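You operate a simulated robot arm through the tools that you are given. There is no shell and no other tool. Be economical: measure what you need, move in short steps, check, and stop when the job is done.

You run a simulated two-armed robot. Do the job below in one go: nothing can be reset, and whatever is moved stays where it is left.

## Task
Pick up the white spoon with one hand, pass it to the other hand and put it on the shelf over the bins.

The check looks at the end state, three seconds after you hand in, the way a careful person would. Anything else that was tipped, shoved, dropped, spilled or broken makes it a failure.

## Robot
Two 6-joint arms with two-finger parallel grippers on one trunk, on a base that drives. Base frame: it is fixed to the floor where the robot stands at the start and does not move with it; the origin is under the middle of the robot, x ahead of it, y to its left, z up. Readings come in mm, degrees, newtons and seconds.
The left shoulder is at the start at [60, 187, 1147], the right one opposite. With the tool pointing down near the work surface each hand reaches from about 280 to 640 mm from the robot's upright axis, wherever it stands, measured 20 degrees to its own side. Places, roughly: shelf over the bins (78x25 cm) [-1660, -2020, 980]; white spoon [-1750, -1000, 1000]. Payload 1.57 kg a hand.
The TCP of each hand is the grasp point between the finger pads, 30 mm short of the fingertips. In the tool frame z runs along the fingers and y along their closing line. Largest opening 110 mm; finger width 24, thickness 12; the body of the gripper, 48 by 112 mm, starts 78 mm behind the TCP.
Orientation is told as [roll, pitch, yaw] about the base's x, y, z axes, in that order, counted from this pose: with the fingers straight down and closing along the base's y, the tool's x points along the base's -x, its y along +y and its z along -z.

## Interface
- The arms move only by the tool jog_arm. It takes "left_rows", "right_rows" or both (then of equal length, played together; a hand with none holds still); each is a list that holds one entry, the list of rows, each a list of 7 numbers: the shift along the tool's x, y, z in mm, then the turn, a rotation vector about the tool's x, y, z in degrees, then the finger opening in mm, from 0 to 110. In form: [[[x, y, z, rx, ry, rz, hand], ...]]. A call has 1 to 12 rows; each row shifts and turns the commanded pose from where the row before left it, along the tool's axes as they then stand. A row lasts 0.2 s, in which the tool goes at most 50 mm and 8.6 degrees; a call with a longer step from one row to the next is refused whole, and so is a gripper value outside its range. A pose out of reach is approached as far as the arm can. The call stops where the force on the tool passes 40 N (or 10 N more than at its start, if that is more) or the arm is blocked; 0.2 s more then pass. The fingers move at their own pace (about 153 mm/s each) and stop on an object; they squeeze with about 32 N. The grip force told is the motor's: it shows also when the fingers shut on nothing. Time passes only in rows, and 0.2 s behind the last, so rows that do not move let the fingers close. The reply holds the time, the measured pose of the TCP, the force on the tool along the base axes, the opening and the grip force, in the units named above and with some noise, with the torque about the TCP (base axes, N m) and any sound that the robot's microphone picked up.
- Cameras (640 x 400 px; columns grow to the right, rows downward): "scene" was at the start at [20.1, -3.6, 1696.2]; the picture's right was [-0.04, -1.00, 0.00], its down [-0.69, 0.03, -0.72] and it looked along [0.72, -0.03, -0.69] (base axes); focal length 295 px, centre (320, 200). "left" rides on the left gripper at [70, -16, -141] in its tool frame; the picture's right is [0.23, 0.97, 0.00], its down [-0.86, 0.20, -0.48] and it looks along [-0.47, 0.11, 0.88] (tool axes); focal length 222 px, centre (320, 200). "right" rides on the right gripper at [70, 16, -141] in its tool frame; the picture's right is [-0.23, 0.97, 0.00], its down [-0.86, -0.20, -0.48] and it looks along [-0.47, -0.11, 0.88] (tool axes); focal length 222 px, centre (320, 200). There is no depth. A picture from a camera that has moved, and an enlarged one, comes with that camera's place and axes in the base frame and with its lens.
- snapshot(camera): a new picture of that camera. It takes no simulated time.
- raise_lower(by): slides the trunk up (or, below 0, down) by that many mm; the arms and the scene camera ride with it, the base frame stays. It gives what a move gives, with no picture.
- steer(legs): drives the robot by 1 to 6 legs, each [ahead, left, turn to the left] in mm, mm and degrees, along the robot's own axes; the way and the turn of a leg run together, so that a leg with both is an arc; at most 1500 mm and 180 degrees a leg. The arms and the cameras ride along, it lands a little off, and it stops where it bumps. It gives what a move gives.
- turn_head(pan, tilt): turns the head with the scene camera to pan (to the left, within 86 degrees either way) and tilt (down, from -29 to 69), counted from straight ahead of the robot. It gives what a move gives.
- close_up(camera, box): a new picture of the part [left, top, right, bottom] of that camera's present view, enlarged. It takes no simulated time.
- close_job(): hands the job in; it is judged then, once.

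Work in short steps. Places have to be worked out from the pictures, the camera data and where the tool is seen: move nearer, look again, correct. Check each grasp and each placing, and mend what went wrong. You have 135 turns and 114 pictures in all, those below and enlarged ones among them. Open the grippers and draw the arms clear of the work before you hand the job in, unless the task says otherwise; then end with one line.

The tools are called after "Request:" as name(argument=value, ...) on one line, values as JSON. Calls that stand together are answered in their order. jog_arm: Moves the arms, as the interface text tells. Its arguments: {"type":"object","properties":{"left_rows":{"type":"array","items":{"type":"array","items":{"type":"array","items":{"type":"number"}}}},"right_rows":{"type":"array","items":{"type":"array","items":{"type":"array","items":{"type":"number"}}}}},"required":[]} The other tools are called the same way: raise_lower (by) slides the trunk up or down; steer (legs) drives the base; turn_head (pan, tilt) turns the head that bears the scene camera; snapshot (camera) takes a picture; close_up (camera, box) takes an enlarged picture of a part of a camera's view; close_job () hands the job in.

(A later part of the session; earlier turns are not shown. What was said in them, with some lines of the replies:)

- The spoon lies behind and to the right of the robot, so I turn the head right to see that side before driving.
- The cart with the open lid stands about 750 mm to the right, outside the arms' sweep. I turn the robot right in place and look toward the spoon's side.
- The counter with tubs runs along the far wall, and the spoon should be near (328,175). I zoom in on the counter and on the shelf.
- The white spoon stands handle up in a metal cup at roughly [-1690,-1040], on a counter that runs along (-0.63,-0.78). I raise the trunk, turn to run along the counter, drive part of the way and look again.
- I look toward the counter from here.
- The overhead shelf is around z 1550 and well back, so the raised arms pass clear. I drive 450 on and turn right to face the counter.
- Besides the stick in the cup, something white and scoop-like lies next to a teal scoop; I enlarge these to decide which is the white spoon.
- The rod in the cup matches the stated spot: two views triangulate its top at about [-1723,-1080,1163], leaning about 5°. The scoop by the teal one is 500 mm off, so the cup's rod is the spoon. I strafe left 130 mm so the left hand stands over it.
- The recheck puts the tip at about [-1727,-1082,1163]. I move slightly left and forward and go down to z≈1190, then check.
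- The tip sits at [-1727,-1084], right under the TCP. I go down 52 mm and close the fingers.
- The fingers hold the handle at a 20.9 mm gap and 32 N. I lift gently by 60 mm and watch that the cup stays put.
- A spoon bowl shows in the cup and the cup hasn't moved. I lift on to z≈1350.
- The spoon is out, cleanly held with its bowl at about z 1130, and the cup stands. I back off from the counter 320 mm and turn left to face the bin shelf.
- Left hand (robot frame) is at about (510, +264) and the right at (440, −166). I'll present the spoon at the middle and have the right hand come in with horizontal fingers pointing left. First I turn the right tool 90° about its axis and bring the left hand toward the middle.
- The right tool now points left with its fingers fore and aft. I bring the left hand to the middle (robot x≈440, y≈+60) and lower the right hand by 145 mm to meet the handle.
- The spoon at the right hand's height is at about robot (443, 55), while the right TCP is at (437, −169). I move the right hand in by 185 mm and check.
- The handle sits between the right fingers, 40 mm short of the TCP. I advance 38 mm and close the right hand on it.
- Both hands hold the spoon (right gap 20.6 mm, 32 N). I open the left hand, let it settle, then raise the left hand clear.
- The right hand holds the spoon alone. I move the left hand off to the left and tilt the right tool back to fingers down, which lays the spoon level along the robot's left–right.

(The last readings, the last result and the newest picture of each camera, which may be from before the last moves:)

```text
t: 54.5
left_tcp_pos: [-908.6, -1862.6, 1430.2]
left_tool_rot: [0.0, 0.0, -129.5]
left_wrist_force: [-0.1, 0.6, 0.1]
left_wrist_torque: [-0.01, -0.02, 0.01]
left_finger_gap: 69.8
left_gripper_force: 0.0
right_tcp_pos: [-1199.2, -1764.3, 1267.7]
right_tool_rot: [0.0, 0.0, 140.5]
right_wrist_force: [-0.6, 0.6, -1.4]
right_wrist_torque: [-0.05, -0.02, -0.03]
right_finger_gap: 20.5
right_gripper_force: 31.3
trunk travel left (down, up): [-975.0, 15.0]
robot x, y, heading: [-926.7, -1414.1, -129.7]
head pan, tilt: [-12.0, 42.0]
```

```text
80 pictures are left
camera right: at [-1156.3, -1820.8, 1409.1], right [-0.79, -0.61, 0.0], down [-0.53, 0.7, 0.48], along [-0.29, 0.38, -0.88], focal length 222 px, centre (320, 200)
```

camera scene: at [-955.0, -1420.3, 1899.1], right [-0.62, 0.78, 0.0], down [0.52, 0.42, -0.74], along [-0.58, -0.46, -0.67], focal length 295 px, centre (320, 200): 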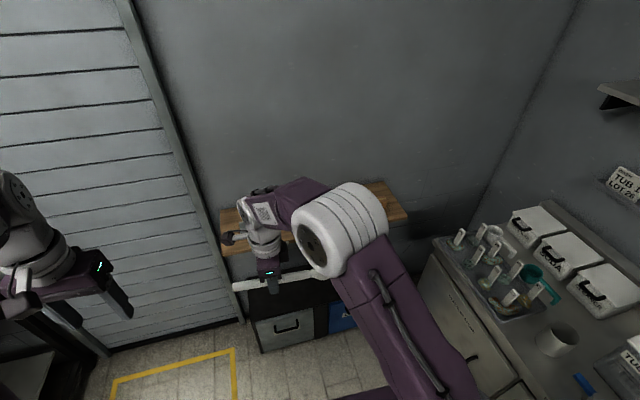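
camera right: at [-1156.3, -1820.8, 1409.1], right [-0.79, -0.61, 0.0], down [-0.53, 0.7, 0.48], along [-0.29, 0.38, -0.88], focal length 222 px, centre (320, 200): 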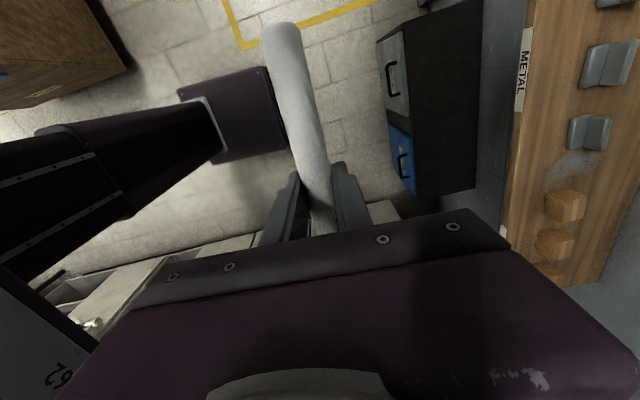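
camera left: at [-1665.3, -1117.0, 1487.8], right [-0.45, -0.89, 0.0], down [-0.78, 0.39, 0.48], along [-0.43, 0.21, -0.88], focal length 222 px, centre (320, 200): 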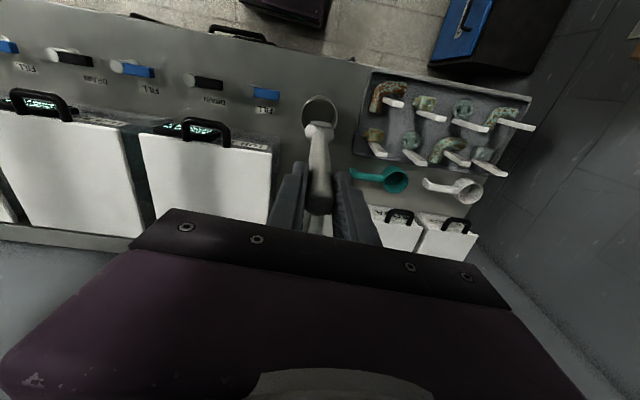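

The spoon is level in the right hand. From the earlier views the shelf's front-left corner is at about [-1279,-2140] with its top near z 990. The blocks start about 80–90 mm behind the front edge, with a gap around the middle, so I aim at about [-1614,-1944] on the front strip. I drive there and look.

Request:
steer(legs=[[360, -50, 2.5]])

Request:
snapshot(camera="scene")

Request:
snapshot(camera="right")

Request:
snapshot(camera="left")

```text
t: 56.8
left_tcp_pos: [-1149.1, -2110.1, 1432.4]
left_tool_rot: [0.0, -0.1, -127.1]
left_wrist_force: [1.2, 0.2, 0.3]
left_wrist_torque: [-0.04, 0.03, 0.01]
left_finger_gap: 69.9
left_gripper_force: 0.0
right_tcp_pos: [-1445.6, -2024.1, 1268.9]
right_tool_rot: [0.1, 0.0, 142.9]
right_wrist_force: [0.0, 1.1, 0.4]
right_wrist_torque: [-0.03, 0.01, -0.01]
right_finger_gap: 20.5
right_gripper_force: 31.2
trunk travel left (down, up): [-975.0, 15.0]
robot x, y, heading: [-1189.7, -1668.4, -127.1]
head pan, tilt: [-12.0, 42.0]
```

```text
79 pictures are left
camera scene: at [-1214.5, -1669.5, 1899.2], right [-0.66, 0.76, 0.0], down [0.5, 0.44, -0.74], along [-0.56, -0.49, -0.67], focal length 295 px, centre (320, 200)
```

scene: 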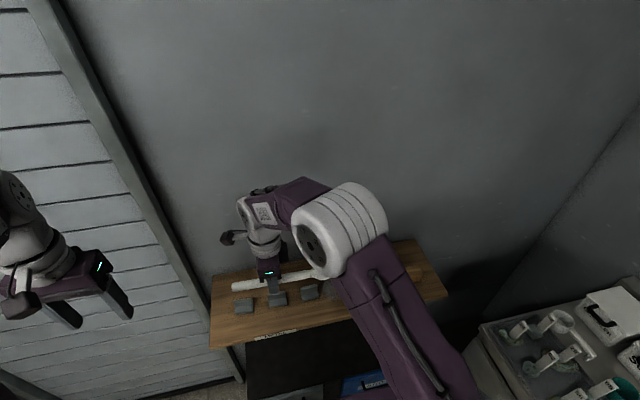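

```text
78 pictures are left
camera right: at [-1399.2, -2079.4, 1410.3], right [-0.77, -0.64, 0.0], down [-0.56, 0.68, 0.48], along [-0.31, 0.37, -0.88], focal length 222 px, centre (320, 200)
```

right: 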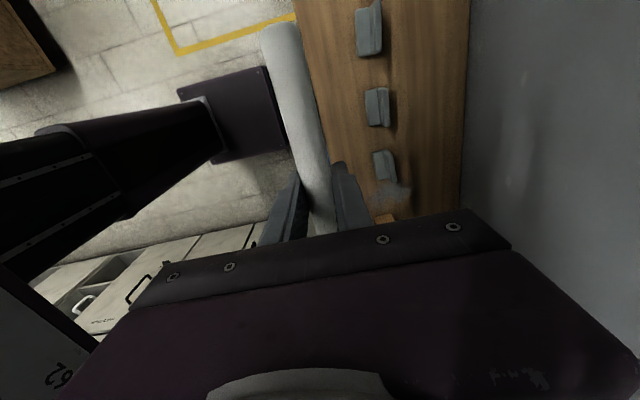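

```text
77 pictures are left
camera left: at [-1119.5, -2044.6, 1572.0], right [0.91, -0.41, 0.0], down [-0.36, -0.8, 0.48], along [-0.2, -0.44, -0.88], focal length 222 px, centre (320, 200)
```

left: 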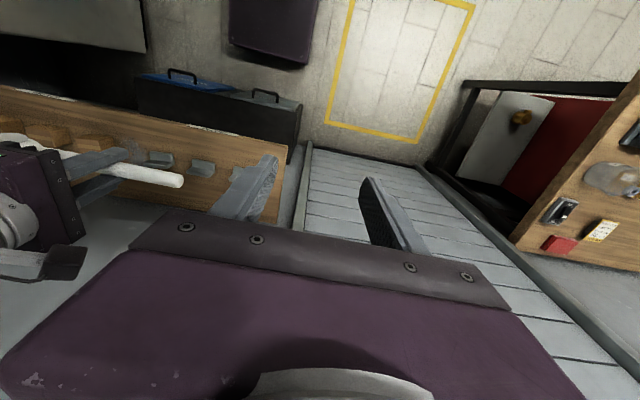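

The views agree with my shelf frame to about 10 mm. The right TCP stands 203 mm along and 8 mm in from the front edge. I move it 182 mm right and 37 mm forward, still high, then lower the trunk by 150.

Request:
jog_arm(right_rows=[[[-36, 7, 0, 0, 0, 0, 0], [-36, 7, 0, 0, 0, 0, 0], [-36, 7, 0, 0, 0, 0, 0], [-37, 8, 0, 0, 0, 0, 0], [-37, 8, 0, 0, 0, 0, 0]]])

Request:
raise_lower(by=-150)

Request:
turn_head(pan=10, tilt=50)

Request:
snapshot(camera="scene")

Request:
snapshot(camera="right")

Request:
snapshot(camera="left")

```text
t: 58.0
left_tcp_pos: [-1153.9, -2111.7, 1430.7]
left_tool_rot: [0.1, -0.2, -127.1]
left_wrist_force: [0.0, 1.8, -0.5]
left_wrist_torque: [0.0, -0.01, 0.02]
left_finger_gap: 70.1
left_gripper_force: 0.0
right_tcp_pos: [-1616.5, -1945.6, 1267.3]
right_tool_rot: [0.1, 0.1, 142.9]
right_wrist_force: [-0.6, 0.4, -0.7]
right_wrist_torque: [-0.04, -0.09, 0.05]
right_finger_gap: 20.8
right_gripper_force: 31.9
trunk travel left (down, up): [-975.0, 15.0]
robot x, y, heading: [-1190.7, -1666.9, -126.9]
head pan, tilt: [-12.0, 42.0]
```

```text
t: 59.8
left_tcp_pos: [-1151.1, -2112.9, 1280.7]
left_tool_rot: [0.0, 0.1, -127.1]
left_wrist_force: [0.3, -0.2, 0.3]
left_wrist_torque: [0.0, 0.02, -0.02]
left_finger_gap: 69.9
left_gripper_force: 0.0
right_tcp_pos: [-1614.9, -1948.4, 1118.6]
right_tool_rot: [0.0, 0.1, 142.8]
right_wrist_force: [-0.2, 0.7, -0.2]
right_wrist_torque: [-0.03, -0.02, -0.01]
right_finger_gap: 20.6
right_gripper_force: 31.7
trunk travel left (down, up): [-825.0, 165.0]
robot x, y, heading: [-1188.9, -1664.2, -127.5]
head pan, tilt: [-12.0, 42.0]
```

```text
t: 60.6
left_tcp_pos: [-1150.8, -2112.6, 1280.8]
left_tool_rot: [0.0, 0.0, -127.1]
left_wrist_force: [-0.4, 0.1, -0.4]
left_wrist_torque: [-0.03, -0.01, -0.04]
left_finger_gap: 69.8
left_gripper_force: 0.1
right_tcp_pos: [-1614.8, -1946.9, 1118.5]
right_tool_rot: [-0.1, 0.0, 142.9]
right_wrist_force: [0.3, -0.2, 0.1]
right_wrist_torque: [0.01, -0.06, 0.03]
right_finger_gap: 20.9
right_gripper_force: 31.8
trunk travel left (down, up): [-825.0, 165.0]
robot x, y, heading: [-1188.7, -1668.4, -127.3]
head pan, tilt: [10.0, 50.0]
```

```text
76 pictures are left
camera scene: at [-1189.8, -1686.5, 1737.9], right [-0.89, 0.46, 0.0], down [0.35, 0.68, -0.64], along [-0.29, -0.57, -0.77], focal length 295 px, centre (320, 200)
```

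scene: 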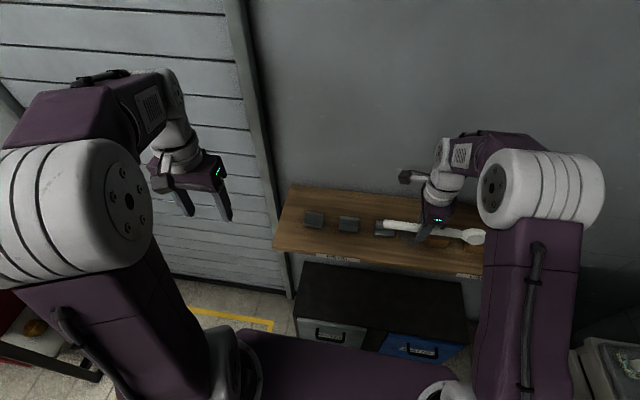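

```text
75 pictures are left
camera right: at [-1569.0, -2001.5, 1259.3], right [-0.77, -0.64, 0.0], down [-0.56, 0.67, 0.48], along [-0.31, 0.37, -0.88], focal length 222 px, centre (320, 200)
```

right: 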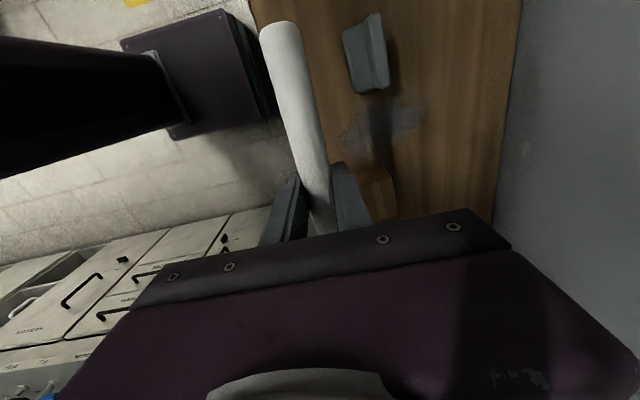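

```text
74 pictures are left
camera left: at [-1122.3, -2047.3, 1421.4], right [0.91, -0.41, 0.0], down [-0.36, -0.8, 0.48], along [-0.19, -0.44, -0.88], focal length 222 px, centre (320, 200)
```

left: 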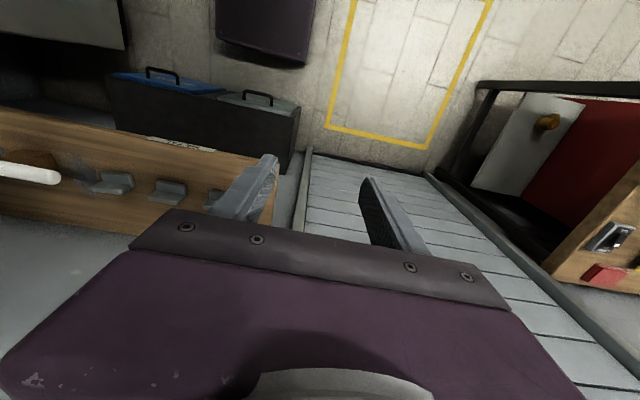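

The TCP is about 40 mm behind the true front edge and the blocks start about 40 mm further back, in line with the free strip. I lower to z≈1050 and check.

Request:
jog_arm(right_rows=[[[0, 1, 25, 0, 0, 0, 0], [0, 1, 25, 0, 0, 0, 0], [0, 0, 18, 0, 0, 0, 0]]])

Request:
snapshot(camera="right")

Request:
close_up(camera="scene", box=[340, 180, 500, 280])

```text
t: 61.4
left_tcp_pos: [-1152.0, -2112.1, 1280.8]
left_tool_rot: [0.0, 0.0, -127.1]
left_wrist_force: [-0.2, -0.4, -0.4]
left_wrist_torque: [-0.01, -0.02, -0.01]
left_finger_gap: 70.0
left_gripper_force: 0.1
right_tcp_pos: [-1616.3, -1948.6, 1050.0]
right_tool_rot: [0.0, 0.0, 142.8]
right_wrist_force: [-0.2, -0.6, -0.8]
right_wrist_torque: [-0.02, -0.02, -0.03]
right_finger_gap: 20.8
right_gripper_force: 32.0
trunk travel left (down, up): [-825.0, 165.0]
robot x, y, heading: [-1189.2, -1666.9, -127.0]
head pan, tilt: [10.0, 50.0]
```

```text
73 pictures are left
camera right: at [-1570.3, -2003.2, 1190.8], right [-0.77, -0.64, 0.0], down [-0.56, 0.67, 0.48], along [-0.31, 0.37, -0.88], focal length 222 px, centre (320, 200)
```

right: 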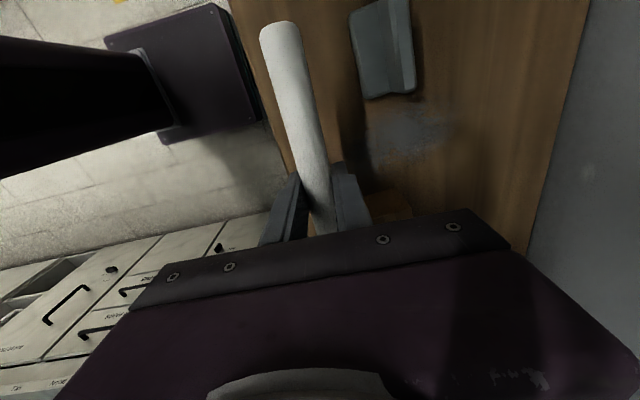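

```text
4.00 times, centred on (420, 230) of scene
camera zoom: at [-1189.9, -1686.8, 1737.9], right [-0.89, 0.46, 0.0], down [0.35, 0.68, -0.64], along [-0.29, -0.57, -0.77], focal length 1179 px, centre (-80, 80)
```

zoom: 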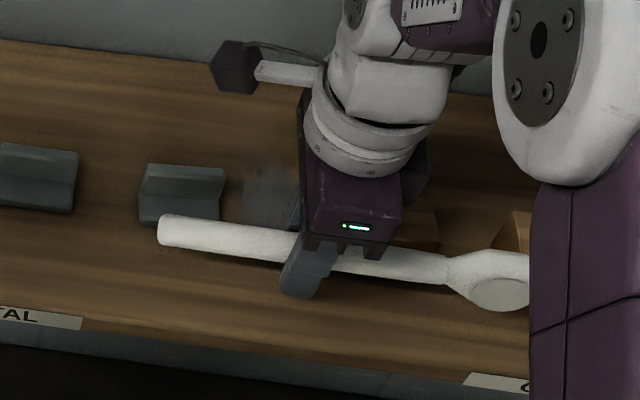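

The spoon is parallel to the front edge and clear of the blocks. I lower slowly toward contact.

Request:
jog_arm(right_rows=[[[0, 0, 8, 0, 0, 0, 0], [0, 0, 8, 0, 0, 0, 0], [0, 0, 6, 0, 0, 0, 0], [0, 0, 4, 0, 0, 0, 0]]])

Request:
close_up(camera="scene", box=[340, 180, 500, 280])

```text
t: 62.4
left_tcp_pos: [-1151.0, -2111.8, 1279.6]
left_tool_rot: [0.0, 0.0, -127.0]
left_wrist_force: [0.2, -0.1, -0.1]
left_wrist_torque: [-0.02, -0.04, 0.0]
left_finger_gap: 70.3
left_gripper_force: 0.1
right_tcp_pos: [-1614.6, -1947.7, 1024.6]
right_tool_rot: [0.0, 0.0, 142.9]
right_wrist_force: [-0.2, 0.5, -1.5]
right_wrist_torque: [-0.03, -0.02, -0.01]
right_finger_gap: 21.0
right_gripper_force: 32.0
trunk travel left (down, up): [-825.0, 165.0]
robot x, y, heading: [-1189.3, -1664.7, -127.2]
head pan, tilt: [10.0, 50.0]
```

```text
4.00 times, centred on (420, 230) of scene
camera zoom: at [-1189.8, -1686.8, 1737.9], right [-0.89, 0.46, 0.0], down [0.35, 0.68, -0.64], along [-0.29, -0.57, -0.77], focal length 1179 px, centre (-80, 80)
```

zoom: 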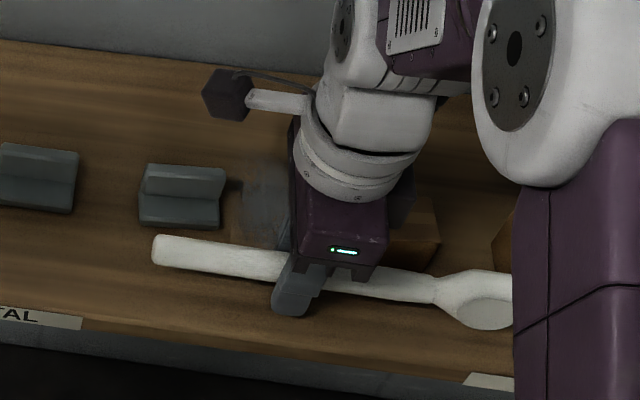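

No contact yet, with the tips near z 995. I go down in 2–3 mm steps.

Request:
jog_arm(right_rows=[[[0, 0, 3, 0, 0, 0, 0], [0, 0, 3, 0, 0, 0, 0], [0, 0, 2, 0, 0, 0, 0], [0, 0, 0, 0, 0, 0, 0]]])

```text
t: 63.4
left_tcp_pos: [-1151.9, -2112.4, 1281.1]
left_tool_rot: [0.0, 0.1, -127.1]
left_wrist_force: [0.4, 0.9, -0.3]
left_wrist_torque: [-0.01, -0.02, 0.01]
left_finger_gap: 70.1
left_gripper_force: 0.0
right_tcp_pos: [-1615.8, -1948.5, 1014.8]
right_tool_rot: [0.0, 0.0, 142.9]
right_wrist_force: [0.1, 0.5, -0.3]
right_wrist_torque: [-0.01, -0.02, 0.01]
right_finger_gap: 20.8
right_gripper_force: 32.1
trunk travel left (down, up): [-825.0, 165.0]
robot x, y, heading: [-1192.4, -1662.3, -126.9]
head pan, tilt: [10.0, 50.0]
```

Request:
jog_arm(right_rows=[[[0, 0, 2, 0, 0, 0, 0], [0, 0, 2, 0, 0, 0, 0], [0, 0, 2, 0, 0, 0, 0], [0, 0, 2, 0, 0, 0, 0]]])

Request:
close_up(camera="scene", box=[340, 180, 500, 280])

```text
t: 64.4
left_tcp_pos: [-1150.1, -2111.5, 1282.5]
left_tool_rot: [0.0, -0.1, -127.0]
left_wrist_force: [0.3, 0.1, 1.1]
left_wrist_torque: [0.02, 0.02, -0.01]
left_finger_gap: 69.7
left_gripper_force: 0.1
right_tcp_pos: [-1615.1, -1950.0, 1008.9]
right_tool_rot: [0.3, 0.0, 142.9]
right_wrist_force: [-2.9, 0.0, 17.7]
right_wrist_torque: [0.23, -0.22, 0.06]
right_finger_gap: 20.6
right_gripper_force: 32.2
trunk travel left (down, up): [-825.0, 165.0]
robot x, y, heading: [-1184.1, -1665.1, -127.1]
head pan, tilt: [10.0, 50.0]
```

```text
4.00 times, centred on (420, 230) of scene
camera zoom: at [-1188.0, -1684.9, 1738.2], right [-0.89, 0.46, 0.0], down [0.35, 0.68, -0.64], along [-0.29, -0.57, -0.77], focal length 1179 px, centre (-80, 80)
```

zoom: 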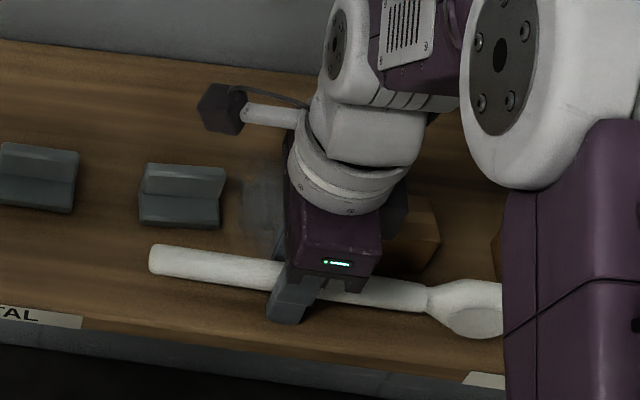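

The fingertips touch the shelf (18 N). I back up 2 mm and open just a little so the spoon settles between the fingers.

Request:
jog_arm(right_rows=[[[0, 0, -3, 0, 0, 0, 0], [0, 0, 0, 0, 0, 0, 22], [0, 0, 0, 0, 0, 0, 23], [0, 0, 0, 0, 0, 0, 24], [0, 0, 0, 0, 0, 0, 25], [0, 0, 0, 0, 0, 0, 26], [0, 0, 0, 0, 0, 0, 28], [0, 0, 0, 0, 0, 0, 28]]])

Request:
close_up(camera="scene", box=[340, 180, 500, 280])

Request:
snapshot(camera="right")

```text
t: 66.2
left_tcp_pos: [-1152.0, -2112.3, 1281.2]
left_tool_rot: [0.0, 0.0, -127.1]
left_wrist_force: [0.2, -0.4, 0.4]
left_wrist_torque: [0.01, 0.01, 0.03]
left_finger_gap: 70.0
left_gripper_force: 0.1
right_tcp_pos: [-1615.5, -1947.9, 1011.4]
right_tool_rot: [0.0, 0.0, 142.9]
right_wrist_force: [0.2, 0.5, 0.7]
right_wrist_torque: [0.02, 0.0, 0.01]
right_finger_gap: 28.3
right_gripper_force: 0.1
trunk travel left (down, up): [-825.0, 165.0]
robot x, y, heading: [-1188.9, -1665.2, -127.4]
head pan, tilt: [10.0, 50.0]
```

```text
4.00 times, centred on (420, 230) of scene
camera zoom: at [-1189.6, -1686.6, 1737.9], right [-0.89, 0.46, 0.0], down [0.35, 0.68, -0.64], along [-0.29, -0.57, -0.77], focal length 1179 px, centre (-80, 80)
```

zoom: 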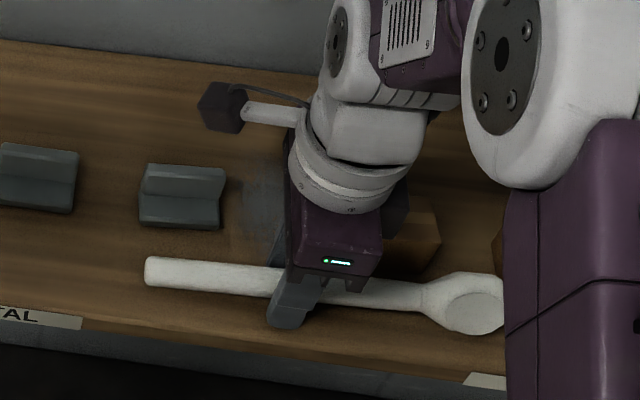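

```text
68 pictures are left
camera right: at [-1570.1, -2003.2, 1152.4], right [-0.77, -0.64, 0.0], down [-0.56, 0.67, 0.48], along [-0.31, 0.37, -0.88], focal length 222 px, centre (320, 200)
```

right: 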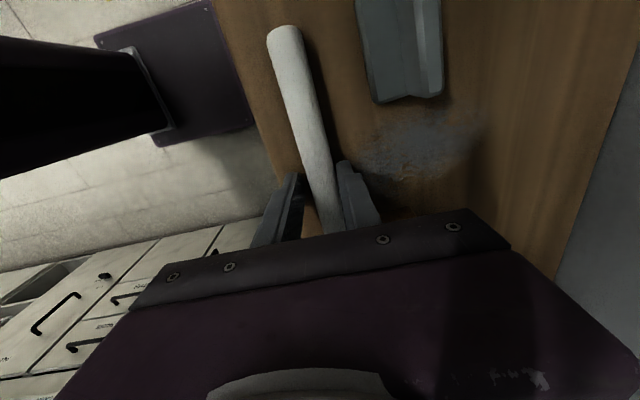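

The spoon has dropped onto the shelf between the fingers. I open a bit wider and lift straight up.

Request:
jog_arm(right_rows=[[[0, 0, 0, 0, 0, 0, 32], [0, 0, 0, 0, 0, 0, 38], [0, 0, 0, 0, 0, 0, 38], [0, 0, -10, 0, 0, 0, 38], [0, 0, -20, 0, 0, 0, 38], [0, 0, -30, 0, 0, 0, 38], [0, 0, -40, 0, 0, 0, 38], [0, 0, -40, 0, 0, 0, 38]]])

Request:
snapshot(camera="right")

Request:
close_up(camera="scene", box=[270, 170, 510, 320])

```text
t: 68.0
left_tcp_pos: [-1151.6, -2112.7, 1280.8]
left_tool_rot: [0.1, 0.1, -127.1]
left_wrist_force: [0.2, -0.2, -0.3]
left_wrist_torque: [-0.01, 0.01, -0.03]
left_finger_gap: 70.2
left_gripper_force: 0.0
right_tcp_pos: [-1615.2, -1949.3, 1150.7]
right_tool_rot: [0.0, 0.1, 142.9]
right_wrist_force: [-0.2, 0.2, -0.1]
right_wrist_torque: [0.0, 0.03, -0.01]
right_finger_gap: 37.8
right_gripper_force: 0.1
trunk travel left (down, up): [-825.0, 165.0]
robot x, y, heading: [-1189.9, -1665.3, -127.2]
head pan, tilt: [10.0, 50.0]
```

```text
67 pictures are left
camera right: at [-1569.7, -2003.7, 1292.8], right [-0.77, -0.64, 0.0], down [-0.56, 0.67, 0.48], along [-0.31, 0.37, -0.88], focal length 222 px, centre (320, 200)
```

right: 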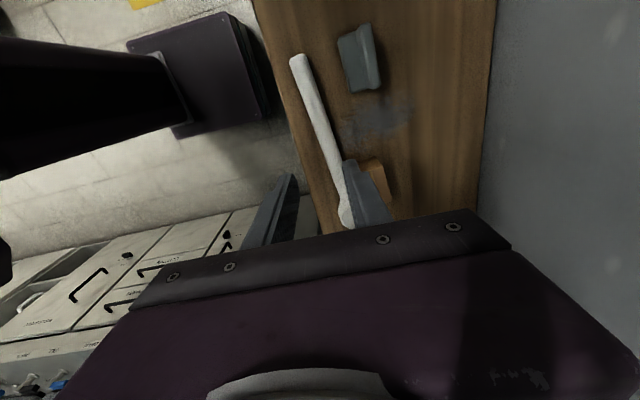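

```text
2.67 times, centred on (390, 245) of scene
camera zoom: at [-1188.8, -1685.8, 1737.8], right [-0.89, 0.45, 0.0], down [0.35, 0.68, -0.64], along [-0.29, -0.57, -0.77], focal length 786 px, centre (133, 80)
```

zoom: 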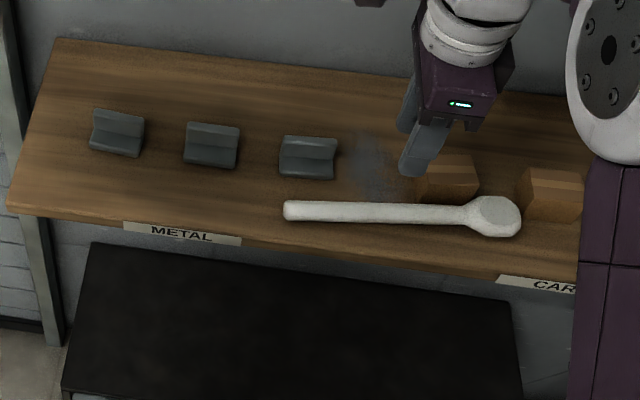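

The spoon lies on the shelf and no block has moved. I back the robot off and take a last look.

Request:
steer(legs=[[-300, 0, 0]])

Request:
turn_head(pan=0, tilt=38)

Request:
snapshot(camera="scene")

```text
t: 70.0
left_tcp_pos: [-973.1, -1876.2, 1279.8]
left_tool_rot: [0.0, 0.1, -127.0]
left_wrist_force: [-0.8, 0.1, -0.9]
left_wrist_torque: [0.01, -0.02, 0.01]
left_finger_gap: 69.9
left_gripper_force: 0.0
right_tcp_pos: [-1437.6, -1712.5, 1149.5]
right_tool_rot: [-0.1, 0.0, 142.9]
right_wrist_force: [-0.7, -0.5, 0.1]
right_wrist_torque: [-0.01, -0.02, -0.01]
right_finger_gap: 37.8
right_gripper_force: 0.0
trunk travel left (down, up): [-825.0, 165.0]
robot x, y, heading: [-1008.9, -1431.2, -127.0]
head pan, tilt: [10.0, 50.0]
```

```text
t: 70.8
left_tcp_pos: [-971.1, -1874.0, 1280.0]
left_tool_rot: [0.0, 0.0, -126.9]
left_wrist_force: [-0.1, 0.4, 0.2]
left_wrist_torque: [-0.03, 0.02, 0.01]
left_finger_gap: 69.7
left_gripper_force: 0.0
right_tcp_pos: [-1435.6, -1711.8, 1149.9]
right_tool_rot: [0.1, 0.0, 143.0]
right_wrist_force: [-1.0, -0.1, 0.2]
right_wrist_torque: [-0.02, 0.01, 0.01]
right_finger_gap: 38.0
right_gripper_force: 0.1
trunk travel left (down, up): [-825.0, 165.0]
robot x, y, heading: [-1007.2, -1428.6, -126.9]
head pan, tilt: [0.0, 38.0]
```

```text
65 pictures are left
camera scene: at [-1026.4, -1448.2, 1755.0], right [-0.8, 0.6, 0.0], down [0.37, 0.49, -0.79], along [-0.47, -0.63, -0.62], focal length 295 px, centre (320, 200)
```

scene: 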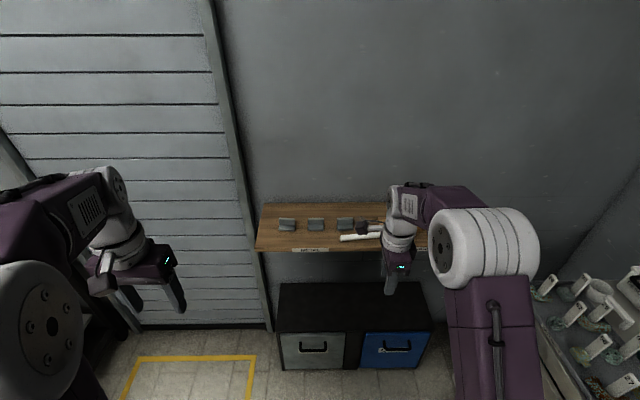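

The spoon rests on the shelf and the arms are clear. I open both grippers fully, then hand in.

Request:
jog_arm(left_rows=[[[0, 0, 0, 0, 0, 0, 110], [0, 0, 0, 0, 0, 0, 110]]], right_rows=[[[0, 0, 0, 0, 0, 0, 110], [0, 0, 0, 0, 0, 0, 110]]])

Request:
close_job()

```text
t: 71.4
left_tcp_pos: [-972.3, -1873.9, 1281.5]
left_tool_rot: [0.0, 0.0, -127.0]
left_wrist_force: [-0.2, -0.3, -0.1]
left_wrist_torque: [0.03, 0.01, 0.01]
left_finger_gap: 110.0
left_gripper_force: 0.1
right_tcp_pos: [-1436.8, -1711.7, 1149.9]
right_tool_rot: [-0.1, 0.0, 143.0]
right_wrist_force: [0.1, 0.3, 0.2]
right_wrist_torque: [-0.01, 0.02, 0.01]
right_finger_gap: 109.8
right_gripper_force: 0.0
trunk travel left (down, up): [-825.0, 165.0]
robot x, y, heading: [-1007.9, -1424.7, -127.0]
head pan, tilt: [0.0, 38.0]
```

```text
The job is handed in.
```

The left hand lifted the white spoon out of the cup and passed it to the right hand, which set it on the shelf over the bins; nothing else was seen to move.
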